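You operate a simulated robot arm through the tools that you are given. There is no shell and no other tool.

Carry out the task below with a simulated two-armed robot. There is one attempt and no reset: what you move stays moved.

## Task
Redo the shelf screw that the controller shows as NOT OK.
Fine: reset key, dial to the value on the yellow card, one run on that screw alone; driver back in its holder, dial off.
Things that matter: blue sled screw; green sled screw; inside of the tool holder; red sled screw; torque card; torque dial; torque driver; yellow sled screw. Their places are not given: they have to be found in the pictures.

It is judged by the outcome, as a careful person would: the job done as asked, and still so three seconds after it is handed in. It fails if anything else is knocked over, pushed out of place, dropped, spilled or broken.

## Robot
Two 7-joint arms with two-finger grippers on one trunk that stands fixed in place. Base frame: the origin is at the foot of the trunk, x ahead of it, y to its left, z up. Readings come in mm, degrees, newtons and seconds.
The left shoulder is at [60, 123, 970], the right one opposite. With the tool pointing down near the work surface each hand reaches from about 340 to 800 mm from the base axis, measured 20 degrees to its own side. Payload 1.47 kg a hand.
The TCP of each hand is the grasp point between the finger pads, 16 mm short of the fingertips. In the tool frame z runs along the fingers and y along their closing line. The gripper opens to 87 mm; its body begins 55 mm behind the TCP.
Orientation is told as [roll, pitch, yaw] about the base's x, y, z axes, in that order, counted from this pose: with the fingers straight down and closing along the base's y, the tool's x points along the base's -x, its y along +y and its z along -z.

## Interface
- The arms move only by the tool drive_tool. It takes "left_moves", "right_moves" or both (then of equal length, played together; a hand with none holds still); each is a list of rows, each a list of 7 numbers: the shift along the tool's x, y, z in mm, then the turn, a rotation vector about the tool's x, y, z in degrees, then the gripper command, from -1 (shut) to 1 (fully open), values between in proportion. In form: [[dx, dy, dz, ax, ay, az, fingers], ...]. A call has 1 to 20 rows; each row shifts and turns the commanded pose from where the row before left it, along the tool's axes as they then stand. A row lasts 0.2 s, in which the tool goes at most 50 mm and 8.6 degrees; a call with a longer step from one row to the next is refused whole, and so is a gripper value outside its range. Where a pose cannot be reached the arm comes as near as it can. A force on the tool above 40 N (or 10 N above the force at the start of the call, whichever is more), or a blocked arm, ends the call early, and 0.2 s more pass. Each finger travels about 153 mm/s and halts on what it meets, pressing with about 27 N; the grip force reading is that of the motor and also rises with nothing between the fingers. The clock runs only during rows and for 0.2 s after the last one: add rows that do not move to give the fingers time. It gives the time, the measured TCP pose, the force on the tool (base axes), the opening and the grip force at its end, in the units of the frame above (readings bear some noise), with the torque about the TCP (base axes, N m) and any sound that the robot's microphone picked up.
- Cameras (640 x 400 px; columns grow to the right, rows downward): "scene" is now at [84.2, -12.9, 1517.5]; the picture's right is [-0.06, -1.00, 0.00], its down [-0.71, 0.04, -0.71] and it looks along [0.71, -0.04, -0.71] (base axes); focal length 374 px, centre (320, 200). "left" rides on the left gripper at [73, -12, -90] in its tool frame; the picture's right is [0.16, 0.99, 0.00], its down [-0.72, 0.12, -0.68] and it looks along [-0.67, 0.11, 0.73] (tool axes); focal length 247 px, centre (320, 200). "right" rides on the right gripper at [73, 12, -90] in its tool frame; the picture's right is [-0.16, 0.99, 0.00], its down [-0.72, -0.12, -0.68] and it looks along [-0.67, -0.11, 0.73] (tool axes); focal length 247 px, centre (320, 200).
- snapshot(camera): a new picture of that camera. No time passes.
- move_column(by): moves the trunk up (or, below 0, down) by that many mm; the arms and the scene camera ride with it, the base frame stays. It gives what a move gives, with no picture.
- aim_head(pan, tilt): turns the head with the scene camera to pan (to the left, within 120 degrees either way) and tilt (down, from -29 to 69), counted from straight ahead of the robot. It gives what a move gives.
- locate(camera, pixels): for up to 12 pixels [column, row] of the newest picture of that camera ("zoom" is the newest enlarged one), the place [x, y, z] in the base frame of the surface seen there, good to about 3 mm, but the place of the scene camera against the robot may be out by one fixed shift of up to 25 mm in any direction. No time passes.
- close_up(camera, box): a new picture of the part [left, top, right, bottom] of that camera's present view, enlarged. No time passes.
- close_job(): hands the job in; it is judged then, once.

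Unless the task says otherwise, let go and move clear before handing in.

The tools are called after "Request:" as name(argument=value, ...) on one line, values as JSON. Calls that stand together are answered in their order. drive_tool: Moves the arms, as the interface text tells. Its arguments: {"type":"object","properties":{"left_moves":{"type":"array"},"right_moves":{"type":"array"}},"required":[]} The other tools are called the same way: move_column (by) moves the trunk up or down; aim_head (pan, tilt) turns the head that bears the scene camera; snapshot (camera) takes a picture; locate (camera, pixels) gives the place of the surface under pixels of a picture; close_up (camera, box) takes an enlarged picture of a part of a camera's view; close_job () hands the job in.

At the start:

```text
clock: 0.0
left_position: [622.1, 202.1, 1171.3]
left_tcp_rot: [0.1, -0.1, 0.0]
left_ft_force: [0.0, 1.0, 0.4]
left_ft_torque: [0.02, -0.02, 0.01]
left_opening: 87.0
left_gripper_force: 0.0
right_position: [516.9, -231.2, 1119.8]
right_tcp_rot: [0.1, -0.1, -0.1]
right_ft_force: [0.0, -0.2, -0.5]
right_ft_torque: [0.02, 0.0, -0.03]
right_opening: 87.0
right_gripper_force: 0.1
trunk travel left (down, up): [-125.0, 105.0]
head pan, tilt (commanded): [-3.2, 45.0]
```

scene: 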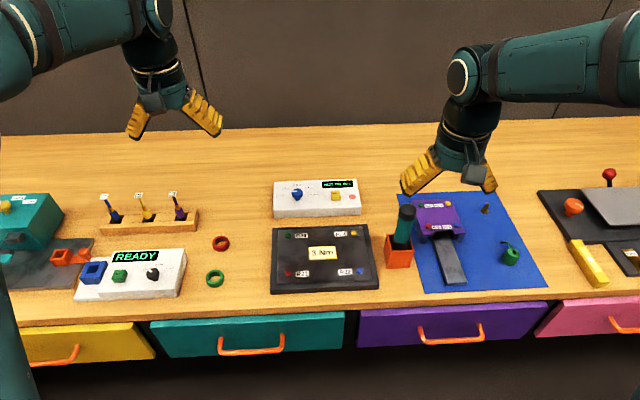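
right: 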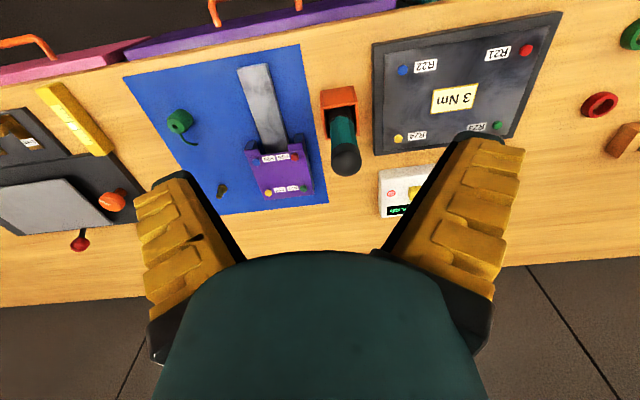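
left: 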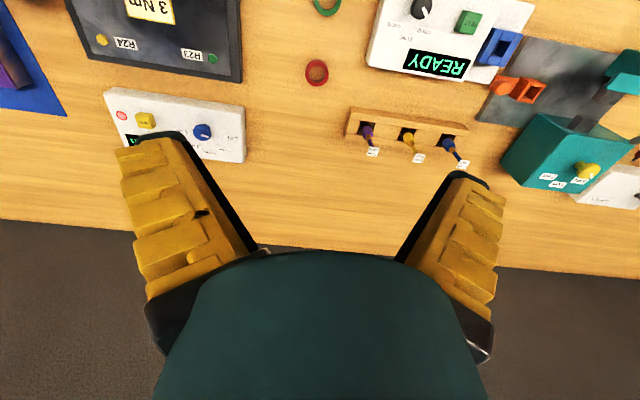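

The scene shows a dark plate with a "3 Nm" card around (323,253), a white controller around (317,197) with a display at (338,184), and a driver in an orange holder at (402,235). I'll zoom in on these to read the labels.

Request:
close_up(camera="scene", box=[265, 170, 385, 245])

Request:
close_up(camera="scene", box=[265, 215, 385, 300])

Request:
close_up(camera="scene", box=[370, 180, 550, 300])

Request:
close_up(camera="scene", box=[60, 180, 240, 300])

```text
5.33 times, centred on (325, 208) of scene
```

zoom: 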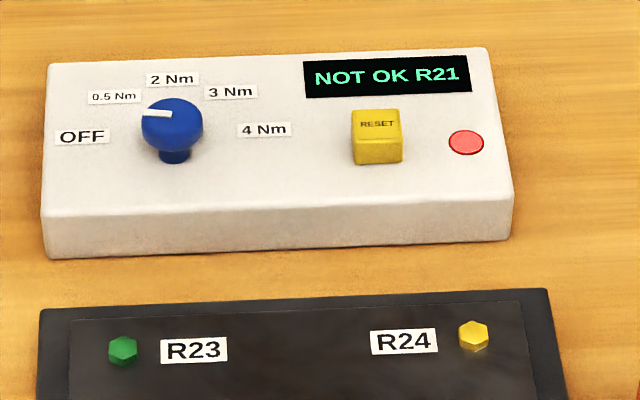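

```text
4.71 times, centred on (325, 258) of scene
```

zoom: 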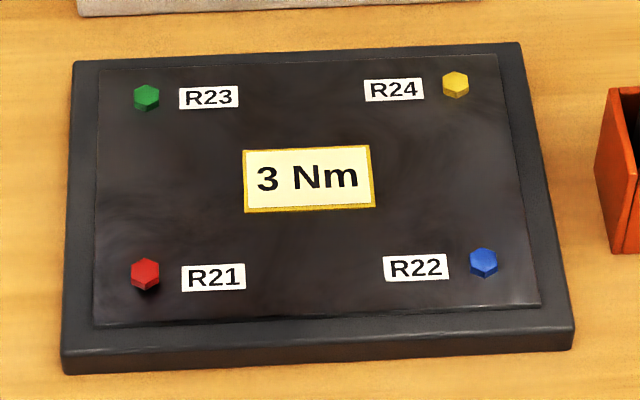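

```text
3.33 times, centred on (460, 240) of scene
```

zoom: 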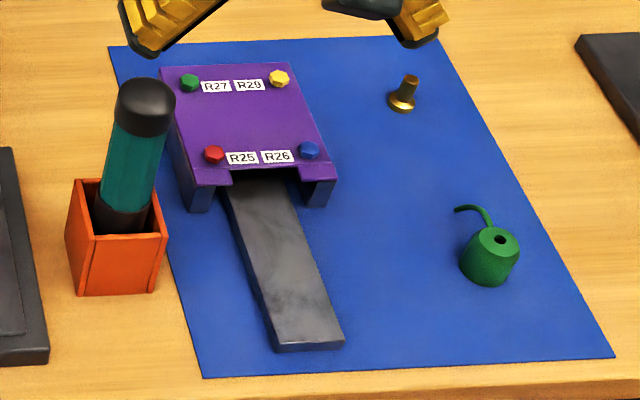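

```text
3.33 times, centred on (150, 240) of scene
```

zoom: 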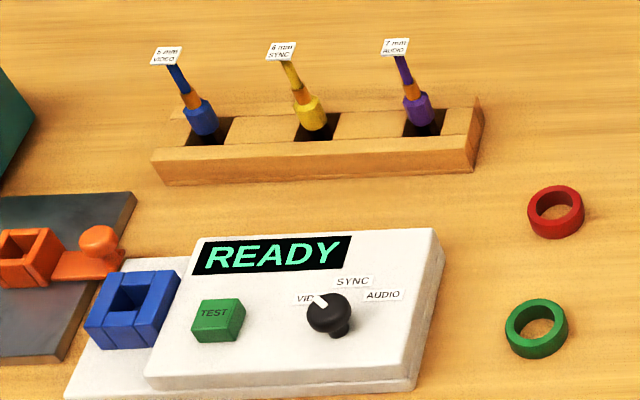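

The controller reads "NOT OK R21", which is the red screw on the dark plate. The card says 3 Nm, and the dial is the blue knob with its white mark pointing left, probably OFF. Next I'll locate the key points in the scene and right-hand pictures to compare them.

Request:
locate(camera="scene", pixels=[[296, 191], [336, 195], [352, 197], [292, 275], [352, 273], [292, 236], [354, 234], [322, 253], [407, 213], [398, 255], [338, 212], [440, 210]])

Request:
locate(camera="right", pixels=[[526, 50], [403, 71], [398, 138], [497, 125], [454, 98], [345, 161], [338, 97], [414, 192], [391, 193], [295, 156], [268, 193], [260, 100]])

Request:
locate(camera="left", pixels=[[202, 132], [145, 120], [122, 115], [213, 59], [102, 40], [225, 130], [240, 100], [240, 155], [108, 92]])

Request:
close_up(camera="right", box=[300, 40, 580, 215])

Request:
close_up(camera="left", box=[90, 80, 260, 190])

```text
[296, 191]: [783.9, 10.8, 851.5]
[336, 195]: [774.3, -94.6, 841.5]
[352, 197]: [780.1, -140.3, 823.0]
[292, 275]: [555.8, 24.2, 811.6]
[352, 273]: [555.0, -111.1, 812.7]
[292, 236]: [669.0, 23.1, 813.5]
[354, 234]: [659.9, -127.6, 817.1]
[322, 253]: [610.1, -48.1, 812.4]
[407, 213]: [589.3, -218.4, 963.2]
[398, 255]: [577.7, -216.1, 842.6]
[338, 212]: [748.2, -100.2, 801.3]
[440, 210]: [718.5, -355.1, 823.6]
```

```text
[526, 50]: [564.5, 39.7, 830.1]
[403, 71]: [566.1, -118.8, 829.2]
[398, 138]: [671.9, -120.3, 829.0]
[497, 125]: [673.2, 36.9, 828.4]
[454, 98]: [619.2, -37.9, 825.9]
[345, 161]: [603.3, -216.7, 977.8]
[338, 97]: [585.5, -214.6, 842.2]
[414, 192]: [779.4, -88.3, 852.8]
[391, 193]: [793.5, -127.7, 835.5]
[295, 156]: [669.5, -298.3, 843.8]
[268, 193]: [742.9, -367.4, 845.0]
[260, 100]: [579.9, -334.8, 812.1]
```

```text
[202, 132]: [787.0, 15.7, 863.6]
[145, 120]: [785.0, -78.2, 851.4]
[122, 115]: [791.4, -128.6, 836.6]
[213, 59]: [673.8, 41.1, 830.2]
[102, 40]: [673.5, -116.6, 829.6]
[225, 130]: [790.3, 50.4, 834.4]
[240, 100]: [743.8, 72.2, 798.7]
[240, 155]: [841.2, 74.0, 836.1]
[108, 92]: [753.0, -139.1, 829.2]
```

```text
2.29 times, centred on (440, 128) of right
```

zoom: 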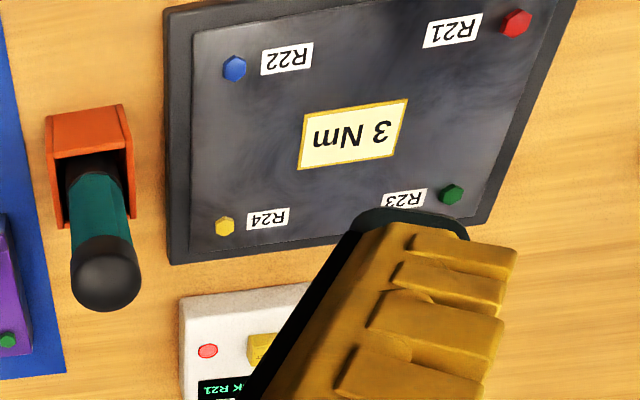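

```text
3.64 times, centred on (175, 135) of left
```

zoom: 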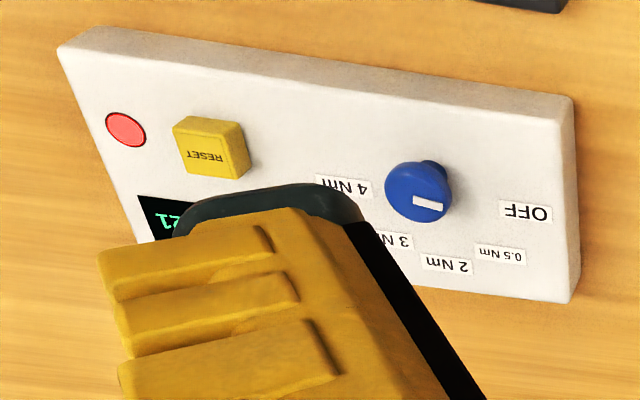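

Both wrist cameras agree: the R21 screw is near (564,40,830), the dial near (787,16,863), and reset near (785,-79,852). The scene camera is off by about (+9,+15,+17). I'll bring the left hand to a viewing pose above and before the controller for a closer look.

Request:
drive_tool(left_moves=[[-6, -30, 25, 0, 0, 0, 1], [-6, -30, 28, 0, 0, 0, 1], [-6, -30, 28, 0, 0, 0, 1], [-6, -30, 28, 0, 0, 0, 1], [-6, -30, 28, 0, 0, 0, 1], [-4, -30, 28, 0, 0, 0, 1], [0, 0, 0, 0, 0, 0, 1]])

Request:
snapshot(camera="left")

Request:
snapshot(camera="scene")

```text
clock: 1.6
left_position: [656.6, 20.8, 1006.8]
left_tcp_rot: [0.1, 0.0, 0.0]
left_ft_force: [-0.1, -1.0, 0.9]
left_ft_torque: [-0.02, -0.02, -0.02]
left_opening: 86.9
left_gripper_force: 0.0
right_position: [517.0, -230.1, 1119.9]
right_tcp_rot: [0.0, -0.1, 0.0]
right_ft_force: [0.2, 0.3, 0.0]
right_ft_torque: [-0.01, 0.01, -0.03]
right_opening: 87.1
right_gripper_force: 0.1
trunk travel left (down, up): [-125.0, 105.0]
head pan, tilt (commanded): [-3.2, 45.0]
```

```text
taken
```

left: 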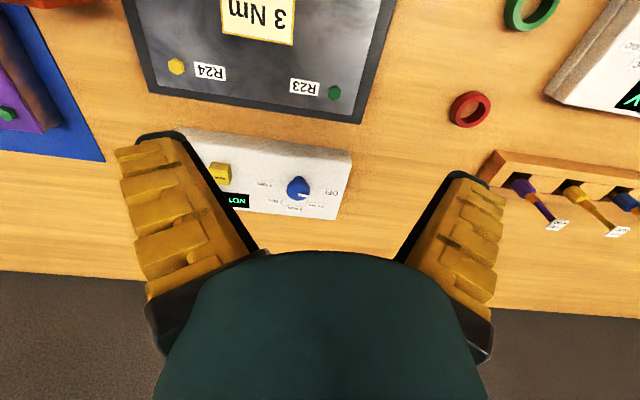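

```text
taken
```

scene: 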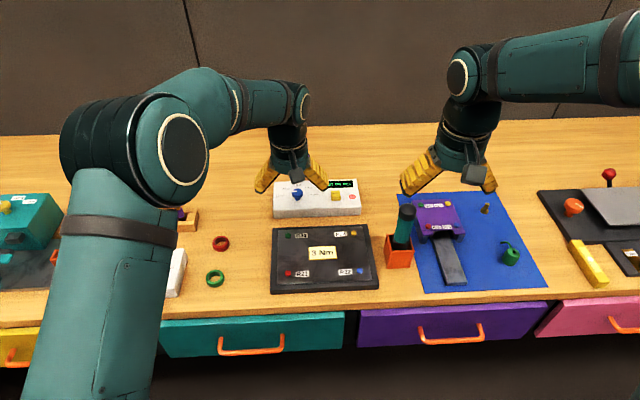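

The left camera now shows the dial at (298,188) with the labels around it. I'll zoom in and locate the dial, labels and reset.

Request:
close_up(camera="left", box=[250, 150, 354, 215])

Request:
locate(camera="left", pixels=[[330, 192], [322, 206], [302, 209], [280, 203], [264, 184], [220, 173], [300, 187], [294, 184], [298, 181], [299, 194], [291, 188], [308, 188]])

```text
6.15 times, centred on (302, 182) of left
```

zoom: 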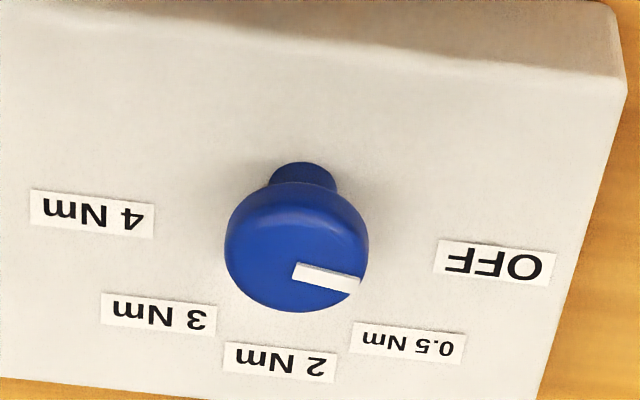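

```text
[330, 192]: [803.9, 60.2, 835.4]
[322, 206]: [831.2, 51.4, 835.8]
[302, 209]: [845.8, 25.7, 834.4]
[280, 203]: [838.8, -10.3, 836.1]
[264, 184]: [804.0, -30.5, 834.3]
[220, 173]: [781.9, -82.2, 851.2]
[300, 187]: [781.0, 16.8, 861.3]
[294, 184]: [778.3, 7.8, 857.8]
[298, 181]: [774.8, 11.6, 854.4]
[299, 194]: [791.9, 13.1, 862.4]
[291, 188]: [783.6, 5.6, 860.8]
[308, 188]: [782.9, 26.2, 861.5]
```

The zoom shows the knob's white mark at (325,278), between OFF (495,263) and 0.5 Nm (408,343). I'll locate these points precisely to get the angles.

Request:
locate(camera="zoom", pixels=[[495, 263], [408, 343], [280, 362], [158, 315], [92, 213], [297, 271], [356, 287], [305, 180], [240, 260], [365, 250], [297, 215], [290, 305]])

```text
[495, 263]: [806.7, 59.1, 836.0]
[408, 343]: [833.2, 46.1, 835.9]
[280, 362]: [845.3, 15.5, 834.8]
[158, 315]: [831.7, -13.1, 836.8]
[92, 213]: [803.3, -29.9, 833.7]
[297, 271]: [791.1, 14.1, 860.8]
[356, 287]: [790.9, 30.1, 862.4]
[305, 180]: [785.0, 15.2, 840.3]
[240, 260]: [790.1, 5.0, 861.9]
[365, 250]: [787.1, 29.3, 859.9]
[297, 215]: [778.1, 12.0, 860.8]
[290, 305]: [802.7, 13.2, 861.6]
```

Label angles about the knob centre (~790,16) come out at OFF ≈ 69°, 0.5 ≈ 35°, 2 ≈ 0°, 3 ≈ −35° and 4 ≈ −74°, measured from +x toward +y. The mark direction is still uncertain, so I'll move the left hand closer for a sharper view.

Request:
drive_tool(left_moves=[[-30, -2, 25, 0, 0, 0, 1], [-30, -2, 25, 0, 0, 0, 1], [-20, 0, 10, 0, 0, 0, 1], [0, 0, 0, 0, 0, 0, 1]])

Request:
snapshot(camera="left")

Request:
close_up(camera="left", box=[240, 130, 368, 210])

```text
clock: 2.6
left_position: [735.4, 17.7, 946.3]
left_tcp_rot: [0.0, 0.0, 0.0]
left_ft_force: [-0.6, 0.1, -0.2]
left_ft_torque: [-0.01, 0.0, 0.01]
left_opening: 87.1
left_gripper_force: 0.0
right_position: [516.7, -231.2, 1119.5]
right_tcp_rot: [0.0, 0.0, 0.0]
right_ft_force: [-0.6, -0.1, 0.7]
right_ft_torque: [-0.01, 0.01, -0.02]
right_opening: 87.0
right_gripper_force: 0.0
trunk travel left (down, up): [-125.0, 105.0]
head pan, tilt (commanded): [-3.2, 45.0]
```

```text
taken
```

left: 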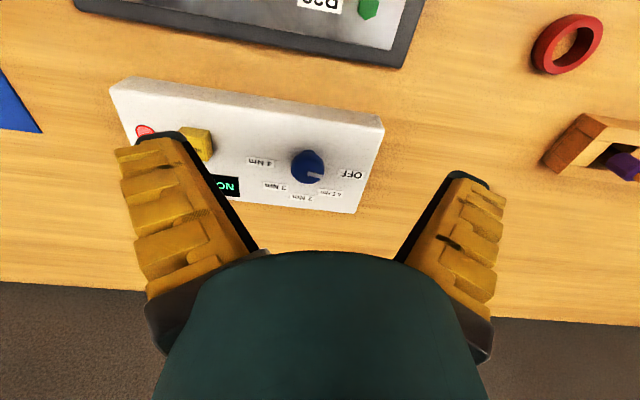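

```text
5.00 times, centred on (304, 170) of left
```

zoom: 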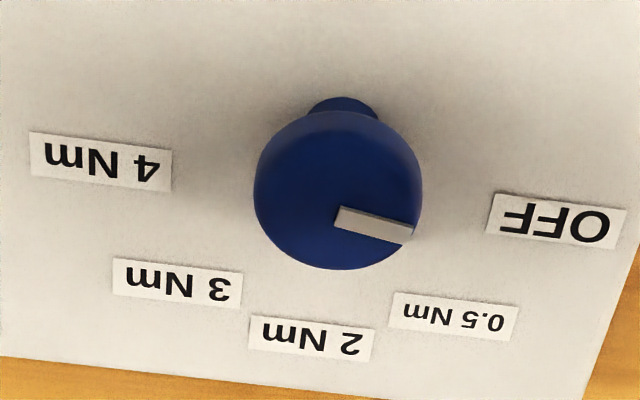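

Request:
locate(camera="zoom", pixels=[[342, 218], [408, 232], [375, 224], [262, 205], [416, 190], [340, 135], [330, 264], [345, 103], [555, 218], [453, 315], [312, 336], [176, 281]])

Request:
locate(camera="left", pixels=[[197, 138], [145, 131], [190, 135], [205, 145], [262, 161], [384, 125], [110, 84], [355, 212]])

```text
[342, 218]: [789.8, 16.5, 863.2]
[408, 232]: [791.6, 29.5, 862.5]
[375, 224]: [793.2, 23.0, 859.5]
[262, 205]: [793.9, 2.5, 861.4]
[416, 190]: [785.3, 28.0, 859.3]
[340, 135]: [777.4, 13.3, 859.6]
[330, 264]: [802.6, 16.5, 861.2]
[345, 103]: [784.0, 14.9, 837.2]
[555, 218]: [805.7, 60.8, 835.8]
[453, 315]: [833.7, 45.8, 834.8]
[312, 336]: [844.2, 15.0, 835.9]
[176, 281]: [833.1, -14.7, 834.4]
```

```text
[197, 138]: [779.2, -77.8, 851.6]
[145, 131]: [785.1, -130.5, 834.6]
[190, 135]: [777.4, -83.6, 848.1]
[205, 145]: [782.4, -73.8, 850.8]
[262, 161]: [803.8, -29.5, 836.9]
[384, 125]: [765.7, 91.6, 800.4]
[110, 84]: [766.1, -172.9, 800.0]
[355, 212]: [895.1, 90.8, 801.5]
```

The pointer fits OFF (about 80–85°), and the label layout suggests 40° steps, so 3 Nm is about 120° clockwise. Before pressing reset I'll zoom in on the button at (197,138) to find its edges.

Request:
close_up(camera="left", box=[130, 100, 258, 180])

```text
5.00 times, centred on (194, 140) of left
```

zoom: 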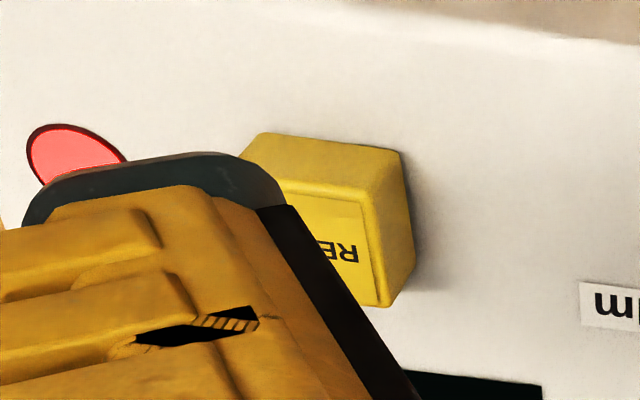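

One finger hides part of the button. I'll shift the left hand over to y≈-80 while shutting the fingers, then look again.

Request:
drive_tool(left_moves=[[0, -49, 0, 0, 0, 0, -1], [0, -49, 0, 0, 0, 0, -1], [0, 0, 0, 0, 0, 0, -1], [0, 0, 0, 0, 0, 0, -1]])

Request:
snapshot(camera="left")

Request:
close_up(camera="left", box=[240, 100, 400, 200])

```text
clock: 3.6
left_position: [716.1, -76.2, 945.5]
left_tcp_rot: [0.0, 0.0, -0.1]
left_ft_force: [0.8, -0.6, 0.4]
left_ft_torque: [0.05, -0.02, 0.02]
left_opening: 0.1
left_gripper_force: 26.9
left hand out of reach, approached as far as the arm can: row 1, 2
right_position: [516.3, -231.7, 1119.5]
right_tcp_rot: [0.0, 0.0, 0.0]
right_ft_force: [-0.6, -0.1, 0.5]
right_ft_torque: [0.01, -0.01, 0.01]
right_opening: 87.2
right_gripper_force: 0.1
trunk travel left (down, up): [-125.0, 105.0]
head pan, tilt (commanded): [-3.2, 45.0]
```

```text
taken
```

left: 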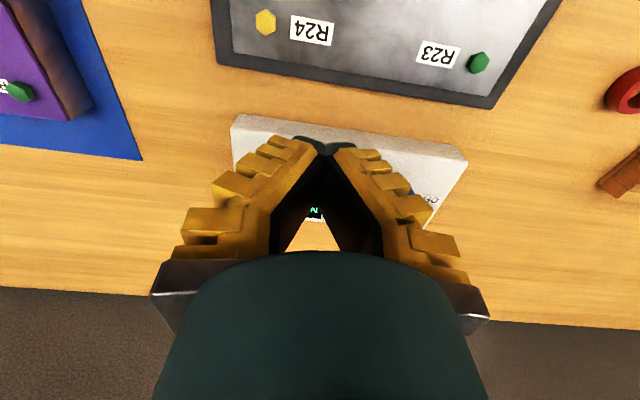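

```text
4.00 times, centred on (320, 150) of left
```

zoom: 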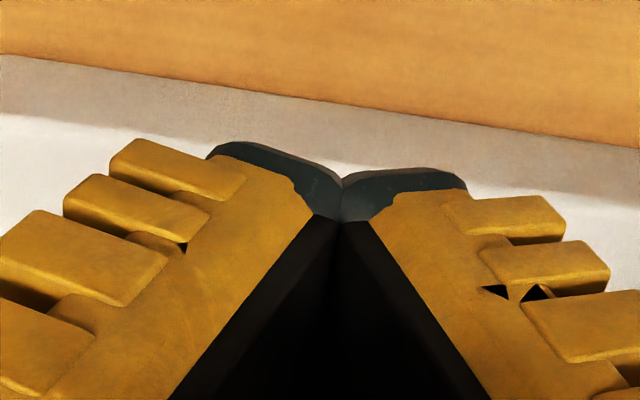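

The left arm ran out of reach at about 685 mm from its shoulder with the tool vertical. The controller will need the tool tilted forward, so I'll tilt it about 25° here and check the pose.

Request:
drive_tool(left_moves=[[0, 0, 0, 0, -8.4, 0, -1], [0, 0, 0, 0, -8.4, 0, -1], [0, 0, 0, 0, -8.2, 0, -1], [0, 0, 0, 0, 0, 0, -1]])

Request:
snapshot(camera="left")

```text
clock: 4.6
left_position: [716.7, -74.9, 946.0]
left_tcp_rot: [0.0, -24.9, 0.0]
left_ft_force: [-0.5, 0.2, -0.7]
left_ft_torque: [0.0, -0.03, 0.01]
left_opening: 0.0
left_gripper_force: 27.2
right_position: [517.7, -230.6, 1119.3]
right_tcp_rot: [0.0, 0.0, 0.0]
right_ft_force: [-0.5, 0.6, 0.4]
right_ft_torque: [-0.01, 0.02, -0.01]
right_opening: 87.2
right_gripper_force: 0.0
trunk travel left (down, up): [-125.0, 105.0]
head pan, tilt (commanded): [-3.2, 45.0]
```

```text
taken
```

left: 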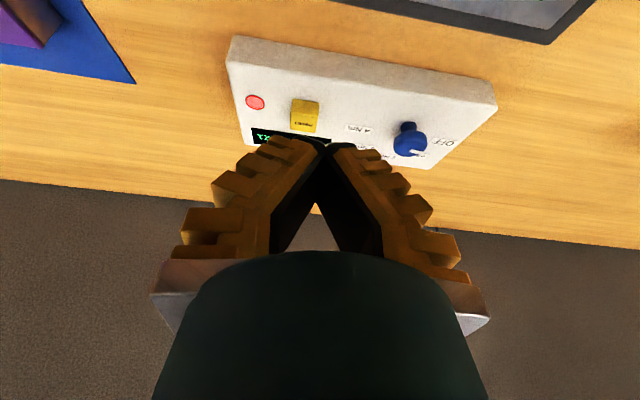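

The tilt worked and the button is now fully in view at (304,115). I'll zoom in and locate it.

Request:
close_up(camera="left", box=[240, 80, 368, 160])

Request:
locate(camera="left", pixels=[[304, 124], [296, 120], [313, 122], [294, 128], [313, 130], [305, 108], [255, 102], [410, 140], [404, 148], [410, 130]])

```text
5.00 times, centred on (304, 120) of left
```

zoom: 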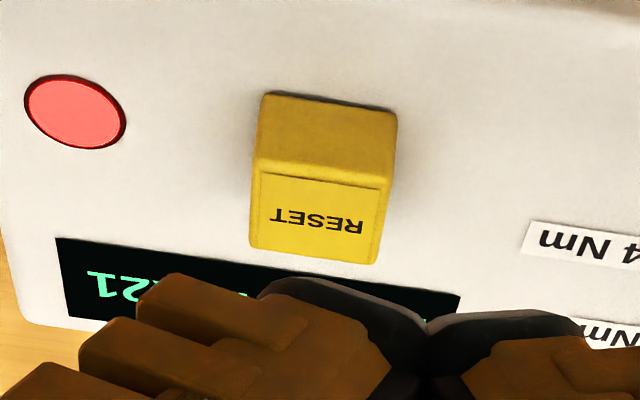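

```text
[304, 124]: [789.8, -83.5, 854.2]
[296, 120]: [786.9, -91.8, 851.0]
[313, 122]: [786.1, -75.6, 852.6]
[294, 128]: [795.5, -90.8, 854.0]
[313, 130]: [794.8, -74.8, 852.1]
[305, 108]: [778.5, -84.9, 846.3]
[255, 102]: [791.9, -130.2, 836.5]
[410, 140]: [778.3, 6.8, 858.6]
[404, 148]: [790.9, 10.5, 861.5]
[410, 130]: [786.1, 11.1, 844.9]
```

Request:
locate(camera="zoom", pixels=[[260, 172], [386, 190], [255, 243], [372, 258], [316, 216], [316, 178], [316, 250]])

```text
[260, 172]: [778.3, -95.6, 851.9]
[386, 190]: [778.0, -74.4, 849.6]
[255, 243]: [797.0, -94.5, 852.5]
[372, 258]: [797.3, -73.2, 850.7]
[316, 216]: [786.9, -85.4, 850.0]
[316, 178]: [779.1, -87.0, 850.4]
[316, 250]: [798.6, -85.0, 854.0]
```

The button top is about 20 mm square, centred near (788,-84,851.5). I'll take the closed fingertips to about 15–18 mm above it.

Request:
drive_tool(left_moves=[[-10.8, -3, 27.5, 0, 0, 0, -1], [-10.8, -3, 27.5, 0, 0, 0, -1], [-10.8, -3, 27.5, 0, 0, 0, -1], [0, 0, 0, 0, 0, 0, -1]])

Request:
snapshot(camera="left")

Request:
close_up(camera="scene", box=[260, 150, 388, 230])

```text
clock: 5.6
left_position: [778.2, -84.7, 885.9]
left_tcp_rot: [0.1, -25.0, 0.0]
left_ft_force: [-0.3, -0.1, 0.6]
left_ft_torque: [-0.01, 0.0, -0.03]
left_opening: 0.1
left_gripper_force: 27.1
right_position: [515.7, -231.7, 1119.5]
right_tcp_rot: [0.0, -0.1, 0.1]
right_ft_force: [-0.5, 0.1, 0.7]
right_ft_torque: [0.02, 0.01, -0.01]
right_opening: 86.9
right_gripper_force: 0.1
trunk travel left (down, up): [-125.0, 105.0]
head pan, tilt (commanded): [-3.2, 45.0]
```

```text
taken
```

left: 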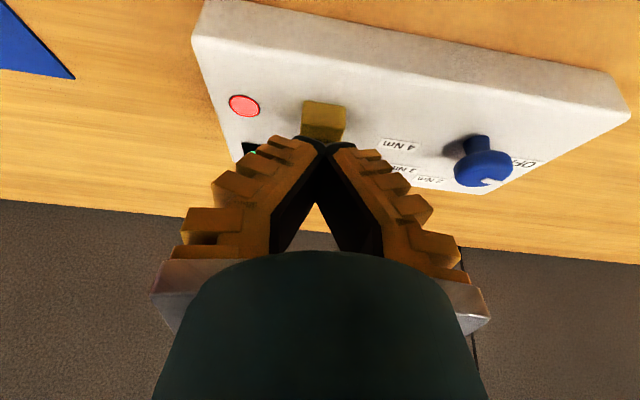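

```text
5.00 times, centred on (324, 190) of scene
```

zoom: 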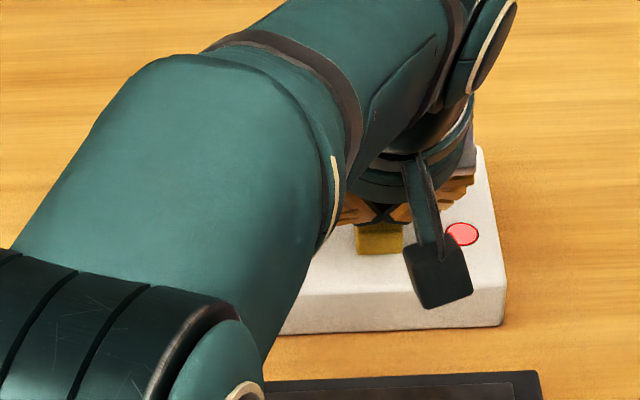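

The tip is over the button (tip about (785,-85,871)). I'll go straight down in small steps until there's contact and a press.

Request:
drive_tool(left_moves=[[2.1, 0, 4.5, 0, 0, 0, -1], [2.1, 0, 4.5, 0, 0, 0, -1], [1.7, 0, 3.6, 0, 0, 0, -1], [0.85, 0, 1.8, 0, 0, 0, -1], [0.85, 0, 1.8, 0, 0, 0, -1], [0, 0, 0, 0, 0, 0, -1]])

Request:
snapshot(camera="left")

```text
clock: 7.0
left_position: [779.9, -83.6, 867.6]
left_tcp_rot: [0.0, -25.0, 0.0]
left_ft_force: [0.3, 0.2, 0.8]
left_ft_torque: [-0.01, 0.01, 0.04]
left_opening: 5.9
left_gripper_force: 27.8
right_position: [517.4, -231.3, 1119.6]
right_tcp_rot: [-0.1, 0.1, 0.0]
right_ft_force: [-0.3, -0.8, -0.2]
right_ft_torque: [0.0, 0.03, -0.01]
right_opening: 86.8
right_gripper_force: 0.0
trunk travel left (down, up): [-125.0, 105.0]
head pan, tilt (commanded): [-3.2, 45.0]
```

```text
taken
```

left: 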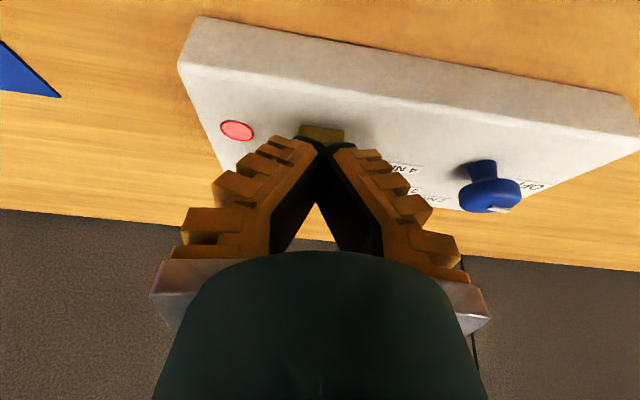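

The opening reads 5.9 mm with almost no force, so I'll check close up whether the fingers have just touched the button.

Request:
close_up(camera="left", box=[260, 100, 388, 180])

Request:
drive_tool(left_moves=[[0, 0, 0, 0, 0, 0, -1]])

```text
5.00 times, centred on (324, 140) of left
```

zoom: 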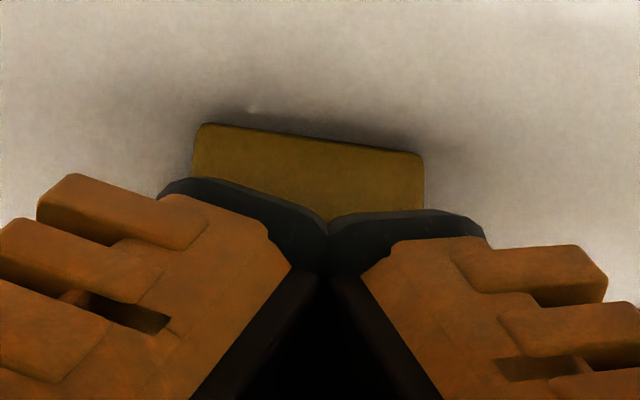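

```text
clock: 7.4
left_position: [779.4, -82.6, 867.8]
left_tcp_rot: [0.0, -25.0, 0.0]
left_ft_force: [-0.1, -0.3, 0.2]
left_ft_torque: [0.0, 0.01, -0.01]
left_opening: 6.0
left_gripper_force: 28.2
right_position: [516.2, -231.2, 1119.4]
right_tcp_rot: [-0.1, 0.1, 0.0]
right_ft_force: [0.3, -0.2, -0.3]
right_ft_torque: [-0.02, 0.01, 0.01]
right_opening: 86.9
right_gripper_force: 0.0
trunk travel left (down, up): [-125.0, 105.0]
head pan, tilt (commanded): [-3.2, 45.0]
```

The zoom shows the tips right over the button top with no press yet. I'll carry on down in small steps.

Request:
drive_tool(left_moves=[[0.85, 0, 1.8, 0, 0, 0, -1], [0.85, 0, 1.8, 0, 0, 0, -1], [0, 0, 0, 0, 0, 0, -1]])

Request:
close_up(camera="left", box=[200, 80, 360, 180])

```text
clock: 8.2
left_position: [780.5, -86.0, 864.8]
left_tcp_rot: [-0.1, -25.1, -0.1]
left_ft_force: [-1.5, -0.8, 1.8]
left_ft_torque: [-0.03, -0.01, -0.01]
left_opening: 6.2
left_gripper_force: 28.4
right_position: [516.7, -231.8, 1119.3]
right_tcp_rot: [0.0, 0.0, 0.0]
right_ft_force: [0.4, -0.1, -0.2]
right_ft_torque: [0.03, -0.01, 0.0]
right_opening: 87.1
right_gripper_force: 0.0
trunk travel left (down, up): [-125.0, 105.0]
head pan, tilt (commanded): [-3.2, 45.0]
heard: click
```

```text
4.00 times, centred on (280, 130) of left
```

zoom: 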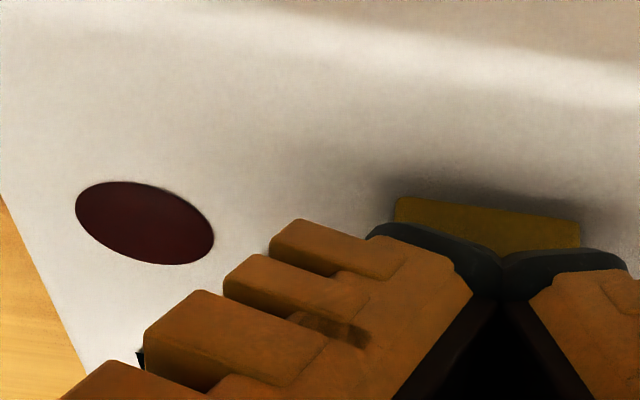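

There was a click and the red lamp went dark, so the reset is done. I'll back off upward, move over to the dial, reduce the tilt to 20°, open the fingers and turn the hand for the first dial grip.

Request:
drive_tool(left_moves=[[-10.3, 0, -33.8, 0, 0, 0, -1], [-10.3, 0, -33.8, 0, 0, 0, -1], [0, 34, 0, 0, 5, 0, -1], [0, 34, 0, 0, 0, 0, -1], [0, 34, 0, 0, 0, 0, 0.3], [0, 0, 0, 0, 0, -8, 0.3], [0, 0, 0, 0, 0, -8, 0.3], [0, 0, 0, 0, 0, -8, 0.3], [0, 0, 0, 0, 0, -8, 0.3], [0, 0, 0, 0, 0, 0, 0.3]])

Request:
snapshot(camera="left")

Request:
snapshot(camera="scene")

```text
clock: 10.4
left_position: [771.2, 18.6, 933.2]
left_tcp_rot: [-11.1, -16.9, 33.7]
left_ft_force: [-0.8, -0.5, -0.2]
left_ft_torque: [-0.01, -0.01, -0.03]
left_opening: 61.5
left_gripper_force: 3.1
right_position: [517.3, -230.4, 1120.1]
right_tcp_rot: [0.0, 0.0, 0.0]
right_ft_force: [0.1, 0.7, -0.2]
right_ft_torque: [-0.05, 0.03, -0.02]
right_opening: 86.9
right_gripper_force: 0.1
trunk travel left (down, up): [-125.0, 105.0]
head pan, tilt (commanded): [-3.2, 45.0]
```

```text
taken
```

left: 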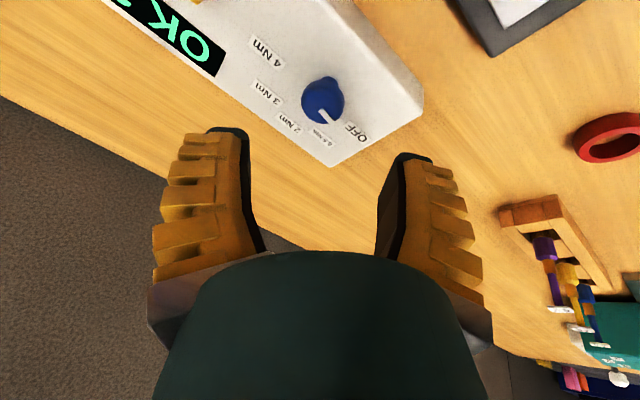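

```text
taken
```

scene: 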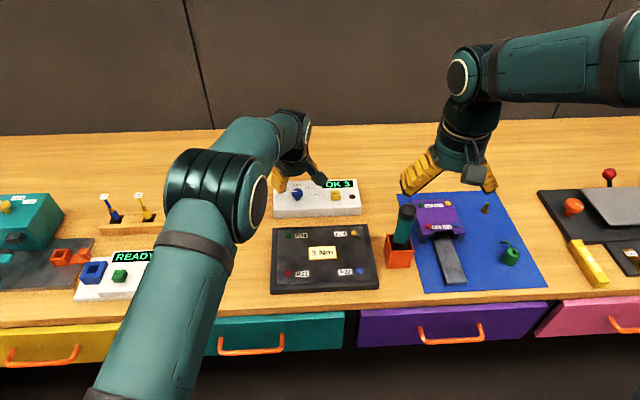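

The display now seems to read "OK 3…". I'll zoom in on it and on the dial.

Request:
close_up(camera="scene", box=[265, 165, 385, 240])

Request:
close_up(camera="left", box=[240, 40, 400, 140])

```text
5.33 times, centred on (325, 202) of scene
```

zoom: 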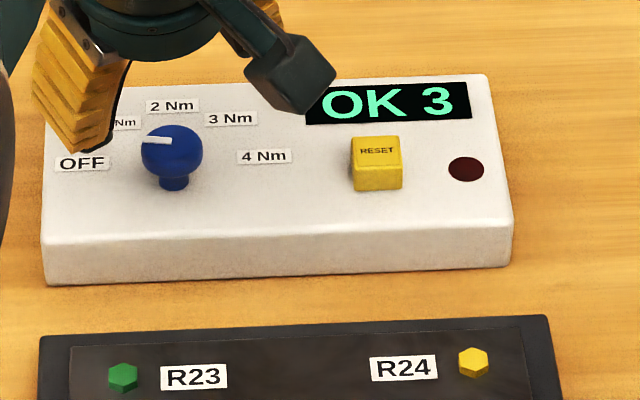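

```text
4.00 times, centred on (320, 90) of left
```

zoom: 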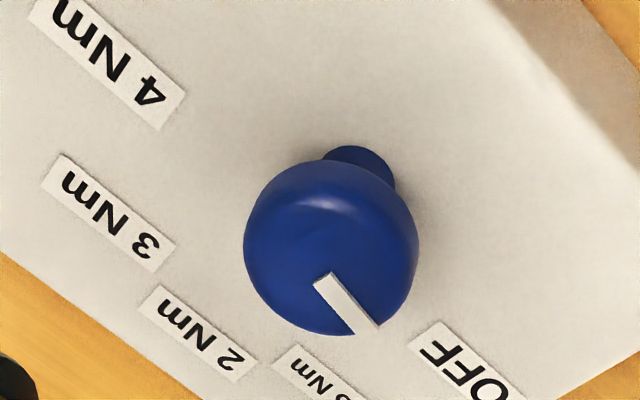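

Request:
locate(camera="zoom", pixels=[[320, 281], [370, 325], [345, 305], [462, 365], [200, 333], [110, 215], [110, 65], [260, 220], [410, 250], [330, 175], [345, 330], [370, 160]])

```text
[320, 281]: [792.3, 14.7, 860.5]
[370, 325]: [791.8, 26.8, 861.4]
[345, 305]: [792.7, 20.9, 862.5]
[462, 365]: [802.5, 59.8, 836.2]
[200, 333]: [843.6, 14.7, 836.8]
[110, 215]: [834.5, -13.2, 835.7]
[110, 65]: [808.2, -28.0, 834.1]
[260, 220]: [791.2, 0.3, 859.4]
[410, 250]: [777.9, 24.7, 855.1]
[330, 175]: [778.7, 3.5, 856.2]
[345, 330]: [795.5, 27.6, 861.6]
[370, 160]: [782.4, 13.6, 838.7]
```

"OK 3" with the lamp off means the reset was accepted. The mark lies at about 87°, and the label fit gives steps near 42°, so 3 Nm is about 125° clockwise of the mark. I'll centre the hand above the knob, whose axis is near (790.5,15.5).

Request:
drive_tool(left_moves=[[-1.4, -2.6, 21.2, 0, 0, 0, 0.3], [-1.3, -2.7, 21.1, 0, 0, 0, 0.3], [0, 0, 0, 0, 0, 0, 0.3]])

Request:
snapshot(camera="left")

Request:
close_up(camera="scene", box=[265, 165, 385, 240])

```text
clock: 11.2
left_position: [788.2, 14.5, 896.0]
left_tcp_rot: [-11.0, -16.9, 33.6]
left_ft_force: [-0.2, -0.2, 0.6]
left_ft_torque: [-0.01, 0.0, 0.03]
left_opening: 61.6
left_gripper_force: 3.3
right_position: [516.4, -230.5, 1119.7]
right_tcp_rot: [0.0, -0.1, 0.0]
right_ft_force: [0.3, 0.8, -0.1]
right_ft_torque: [0.02, -0.03, 0.01]
right_opening: 86.8
right_gripper_force: 0.0
trunk travel left (down, up): [-125.0, 105.0]
head pan, tilt (commanded): [-3.2, 45.0]
```

```text
taken
```

left: 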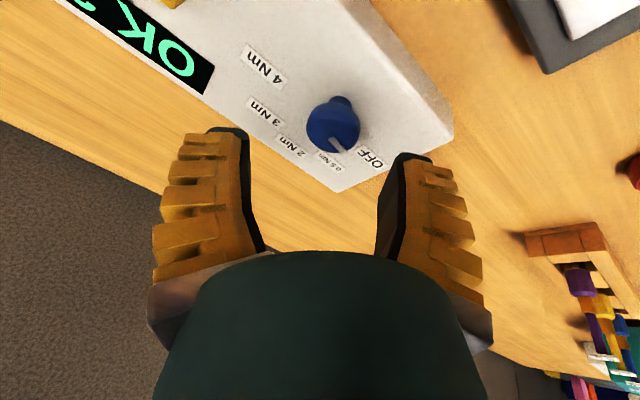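

```text
5.33 times, centred on (325, 202) of scene
```

zoom: 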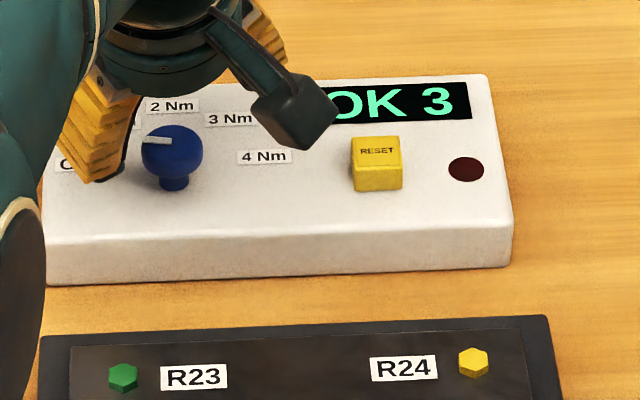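

The knob sits between the open fingers, around (333,123). I'll descend to the grip height and look once more.

Request:
drive_tool(left_moves=[[2.67, 2.07, 11.5, 0, 0, 0, 0.3], [2.67, 2.07, 11.5, 0, 0, 0, 0.3], [2.66, 2.06, 11.6, 0, 0, 0, 0.3], [0, 0, 0, 0, 0, 0, 0.3]])

Request:
snapshot(camera="left")

Request:
close_up(camera="left", box=[220, 110, 420, 235])

```text
clock: 12.2
left_position: [791.4, 15.9, 860.6]
left_tcp_rot: [-10.9, -16.9, 33.5]
left_ft_force: [0.7, -0.4, 0.0]
left_ft_torque: [-0.02, 0.03, 0.0]
left_opening: 61.3
left_gripper_force: 3.8
right_position: [517.9, -230.3, 1119.9]
right_tcp_rot: [0.0, 0.0, 0.1]
right_ft_force: [-0.2, 0.0, -1.5]
right_ft_torque: [0.01, -0.03, -0.01]
right_opening: 87.1
right_gripper_force: 0.0
trunk travel left (down, up): [-125.0, 105.0]
head pan, tilt (commanded): [-3.2, 45.0]
```

```text
taken
```

left: 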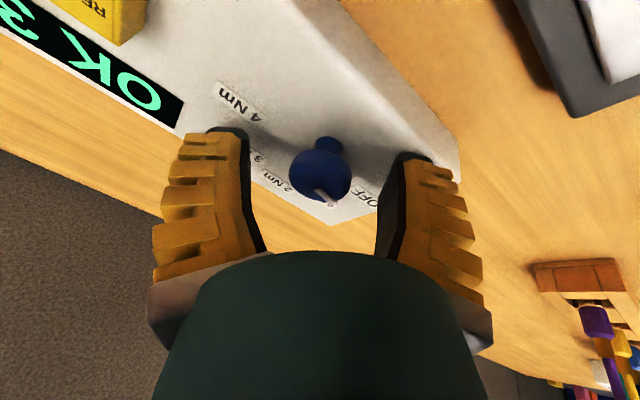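

```text
3.20 times, centred on (320, 172) of left
```

zoom: 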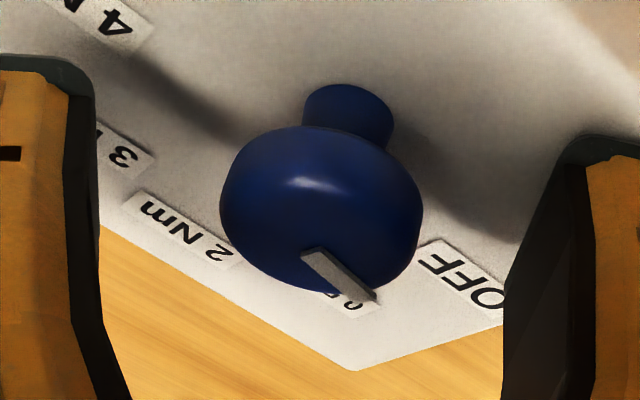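

The knob is centred on the TCP column, with its centre at about (320,172). I'll close on it gently and check the readings.

Request:
drive_tool(left_moves=[[0, 0, 0, 0, 0, 0, -1], [0, 0, 0, 0, 0, 0, -1]])

Request:
close_up(camera="left", box=[220, 110, 420, 235])

```text
clock: 12.8
left_position: [793.0, 15.8, 859.6]
left_tcp_rot: [-11.0, -16.9, 33.7]
left_ft_force: [1.2, -0.6, -0.1]
left_ft_torque: [-0.3, 0.13, -0.1]
left_opening: 24.1
left_gripper_force: 29.7
right_position: [517.1, -231.9, 1119.7]
right_tcp_rot: [0.0, -0.1, 0.1]
right_ft_force: [0.2, -1.1, -0.1]
right_ft_torque: [-0.02, 0.02, 0.01]
right_opening: 87.1
right_gripper_force: 0.0
trunk travel left (down, up): [-125.0, 105.0]
head pan, tilt (commanded): [-3.2, 45.0]
```

```text
3.20 times, centred on (320, 172) of left
```

zoom: 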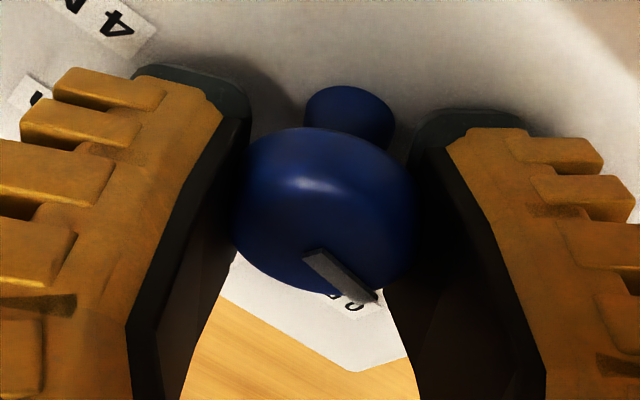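

The knob is held at 24 mm opening with little side load. I'll turn it clockwise, 32° first, and check.

Request:
drive_tool(left_moves=[[0, 0, 0, 0, 0, 8, -1], [0, 0, 0, 0, 0, 8, -1], [0, 0, 0, 0, 0, 8, -1], [0, 0, 0, 0, 0, 8, -1], [0, 0, 0, 0, 0, 0, -1]])

Request:
close_up(camera="left", box=[220, 110, 420, 235])

```text
clock: 14.0
left_position: [790.3, 14.8, 859.3]
left_tcp_rot: [-0.1, -19.8, -0.1]
left_ft_force: [-6.5, -6.1, -4.4]
left_ft_torque: [-0.26, 0.12, -0.03]
left_opening: 21.2
left_gripper_force: 29.8
right_position: [517.6, -232.3, 1119.6]
right_tcp_rot: [-0.1, -0.1, -0.1]
right_ft_force: [-0.3, 0.1, 0.4]
right_ft_torque: [0.01, 0.0, -0.02]
right_opening: 87.1
right_gripper_force: 0.1
trunk travel left (down, up): [-125.0, 105.0]
head pan, tilt (commanded): [-3.2, 45.0]
```

```text
3.20 times, centred on (320, 172) of left
```

zoom: 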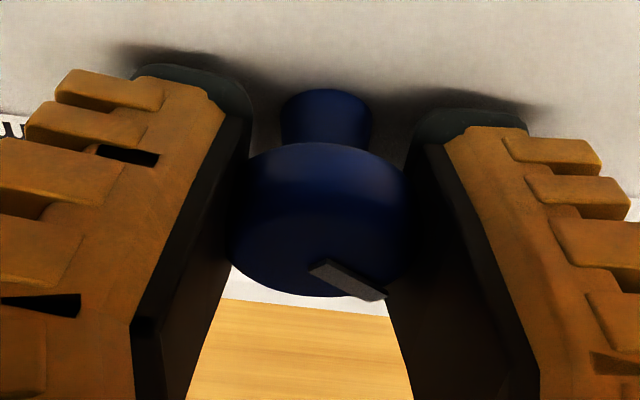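

The mark kept its place relative to the fingers while the hand turned, so the knob is turning with it. I'll do another 32°.

Request:
drive_tool(left_moves=[[0, 0, 0, 0, 0, 8, -1], [0, 0, 0, 0, 0, 8, -1], [0, 0, 0, 0, 0, 8, -1], [0, 0, 0, 0, 0, 8, -1], [0, 0, 0, 0, 0, 0, -1]])

Request:
close_up(camera="left", box=[220, 110, 420, 235])

Request:
close_up(camera="scene", box=[265, 165, 385, 240])

```text
clock: 15.2
left_position: [791.0, 15.5, 858.1]
left_tcp_rot: [10.9, -16.7, -33.9]
left_ft_force: [-10.2, -10.9, -9.9]
left_ft_torque: [-0.1, 0.37, -0.02]
left_opening: 19.6
left_gripper_force: 30.6
right_position: [517.1, -232.8, 1119.9]
right_tcp_rot: [0.1, 0.0, -0.1]
right_ft_force: [0.2, 0.2, 0.0]
right_ft_torque: [-0.04, -0.01, -0.03]
right_opening: 87.0
right_gripper_force: 0.0
trunk travel left (down, up): [-125.0, 105.0]
head pan, tilt (commanded): [-3.2, 45.0]
```

```text
3.20 times, centred on (320, 172) of left
```

zoom: 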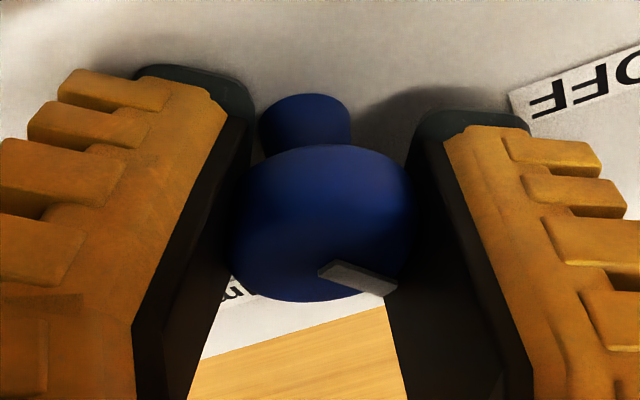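

```text
5.33 times, centred on (325, 202) of scene
```

zoom: 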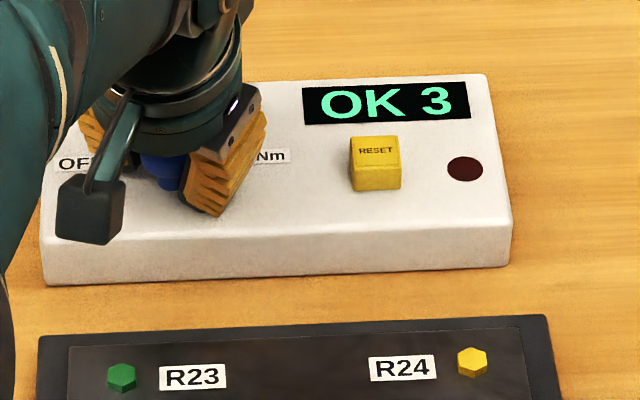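

The force is growing (about 18 N in total), but the knob followed and the controller hasn't moved. I'll open the fingers and read the mark's angle.

Request:
drive_tool(left_moves=[[0, 0, 0, 0, 0, 0, 0.3], [0, 0, 0, 0, 0, 0, 0.3]])

Request:
close_up(camera="left", box=[220, 110, 420, 235])

```text
clock: 15.8
left_position: [791.8, 16.5, 859.6]
left_tcp_rot: [11.0, -16.9, -33.5]
left_ft_force: [0.4, 0.7, 0.7]
left_ft_torque: [-0.04, -0.01, -0.01]
left_opening: 61.4
left_gripper_force: 3.8
right_position: [516.7, -230.5, 1119.2]
right_tcp_rot: [0.0, 0.0, 0.0]
right_ft_force: [0.1, 0.0, 0.7]
right_ft_torque: [-0.01, -0.01, 0.01]
right_opening: 87.0
right_gripper_force: 0.0
trunk travel left (down, up): [-125.0, 105.0]
head pan, tilt (commanded): [-3.2, 45.0]
```

```text
3.20 times, centred on (320, 172) of left
```

zoom: 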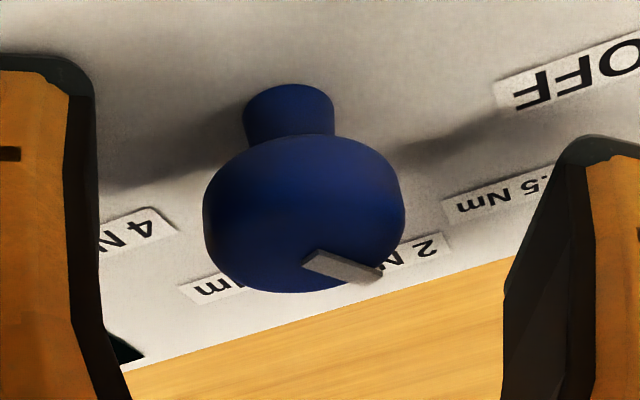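

The mark now points between 0.5 and 2 Nm, so it turned about 60°. I'll swing the open hand back 64° around the knob and regrip.

Request:
drive_tool(left_moves=[[0, 0, 0, 0, 0, -8, 0.3], [0, 0, 0, 0, 0, -8, 0.3], [0, 0, 0, 0, 0, -8, 0.3], [0, 0, 0, 0, 0, -8, 0.3], [0, 0, 0, 0, 0, -8, 0.3], [0, 0, 0, 0, 0, -8, 0.3], [0, 0, 0, 0, 0, -8, 0.3], [0, 0, 0, 0, 0, -8, 0.3], [0, 0, 0, 0, 0, 0, 0.3]])

Request:
close_up(camera="left", box=[220, 110, 420, 235])

```text
clock: 17.8
left_position: [790.9, 15.2, 858.4]
left_tcp_rot: [-10.9, -16.9, 33.7]
left_ft_force: [0.1, -0.6, 0.4]
left_ft_torque: [0.02, 0.0, 0.01]
left_opening: 61.3
left_gripper_force: 3.5
right_position: [518.3, -230.6, 1119.4]
right_tcp_rot: [0.1, -0.1, 0.0]
right_ft_force: [-0.1, -0.4, -0.6]
right_ft_torque: [0.0, 0.02, 0.0]
right_opening: 87.2
right_gripper_force: 0.0
trunk travel left (down, up): [-125.0, 105.0]
head pan, tilt (commanded): [-3.2, 45.0]
```

```text
3.20 times, centred on (320, 172) of left
```

zoom: 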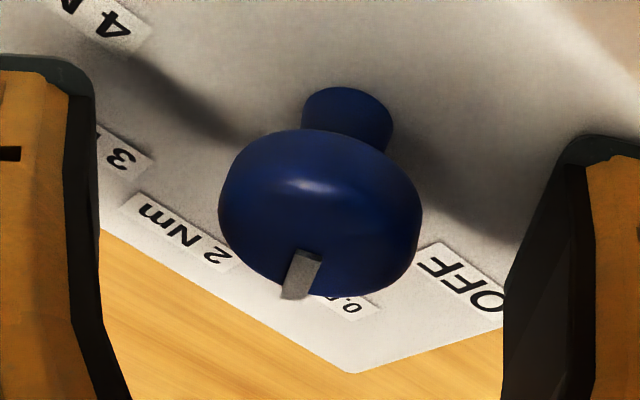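

Request:
locate(camera="zoom", pixels=[[305, 255], [297, 290], [302, 272], [235, 200], [415, 230], [350, 140], [300, 240]])

```text
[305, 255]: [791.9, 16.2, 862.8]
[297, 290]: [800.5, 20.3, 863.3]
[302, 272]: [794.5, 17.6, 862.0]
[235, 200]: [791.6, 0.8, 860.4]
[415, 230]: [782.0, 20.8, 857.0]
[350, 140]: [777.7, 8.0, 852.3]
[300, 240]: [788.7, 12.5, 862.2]
```

The mark is now at about 25°, so about 65° remains to 3 Nm (−41°). I'll grip and turn 65° clockwise.

Request:
drive_tool(left_moves=[[0, 0, 0, 0, 0, 0, -1], [0, 0, 0, 0, 0, 0, -1], [0, 0, 0, 0, 0, 8.1, -1], [0, 0, 0, 0, 0, 8.1, -1], [0, 0, 0, 0, 0, 8.1, -1], [0, 0, 0, 0, 0, 8.1, -1], [0, 0, 0, 0, 0, 8.1, -1], [0, 0, 0, 0, 0, 8.1, -1], [0, 0, 0, 0, 0, 8.1, -1], [0, 0, 0, 0, 0, 8.1, -1], [0, 0, 0, 0, 0, 0, -1]])

Request:
close_up(camera="left", box=[220, 110, 420, 235])

```text
clock: 20.2
left_position: [790.3, 15.4, 858.4]
left_tcp_rot: [11.1, -16.5, -34.6]
left_ft_force: [-13.1, -11.0, -9.2]
left_ft_torque: [-0.07, 0.39, -0.04]
left_opening: 19.3
left_gripper_force: 29.9
right_position: [517.8, -232.4, 1120.0]
right_tcp_rot: [0.1, 0.1, 0.0]
right_ft_force: [0.3, -0.5, 0.0]
right_ft_torque: [0.02, 0.0, -0.03]
right_opening: 86.9
right_gripper_force: 0.0
trunk travel left (down, up): [-125.0, 105.0]
head pan, tilt (commanded): [-3.2, 45.0]
```

```text
3.20 times, centred on (320, 172) of left
```

zoom: 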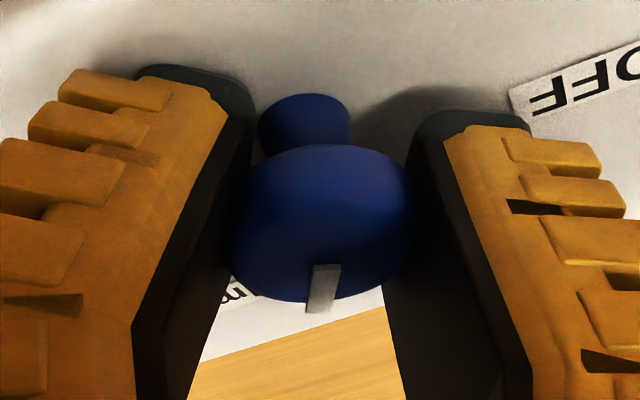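

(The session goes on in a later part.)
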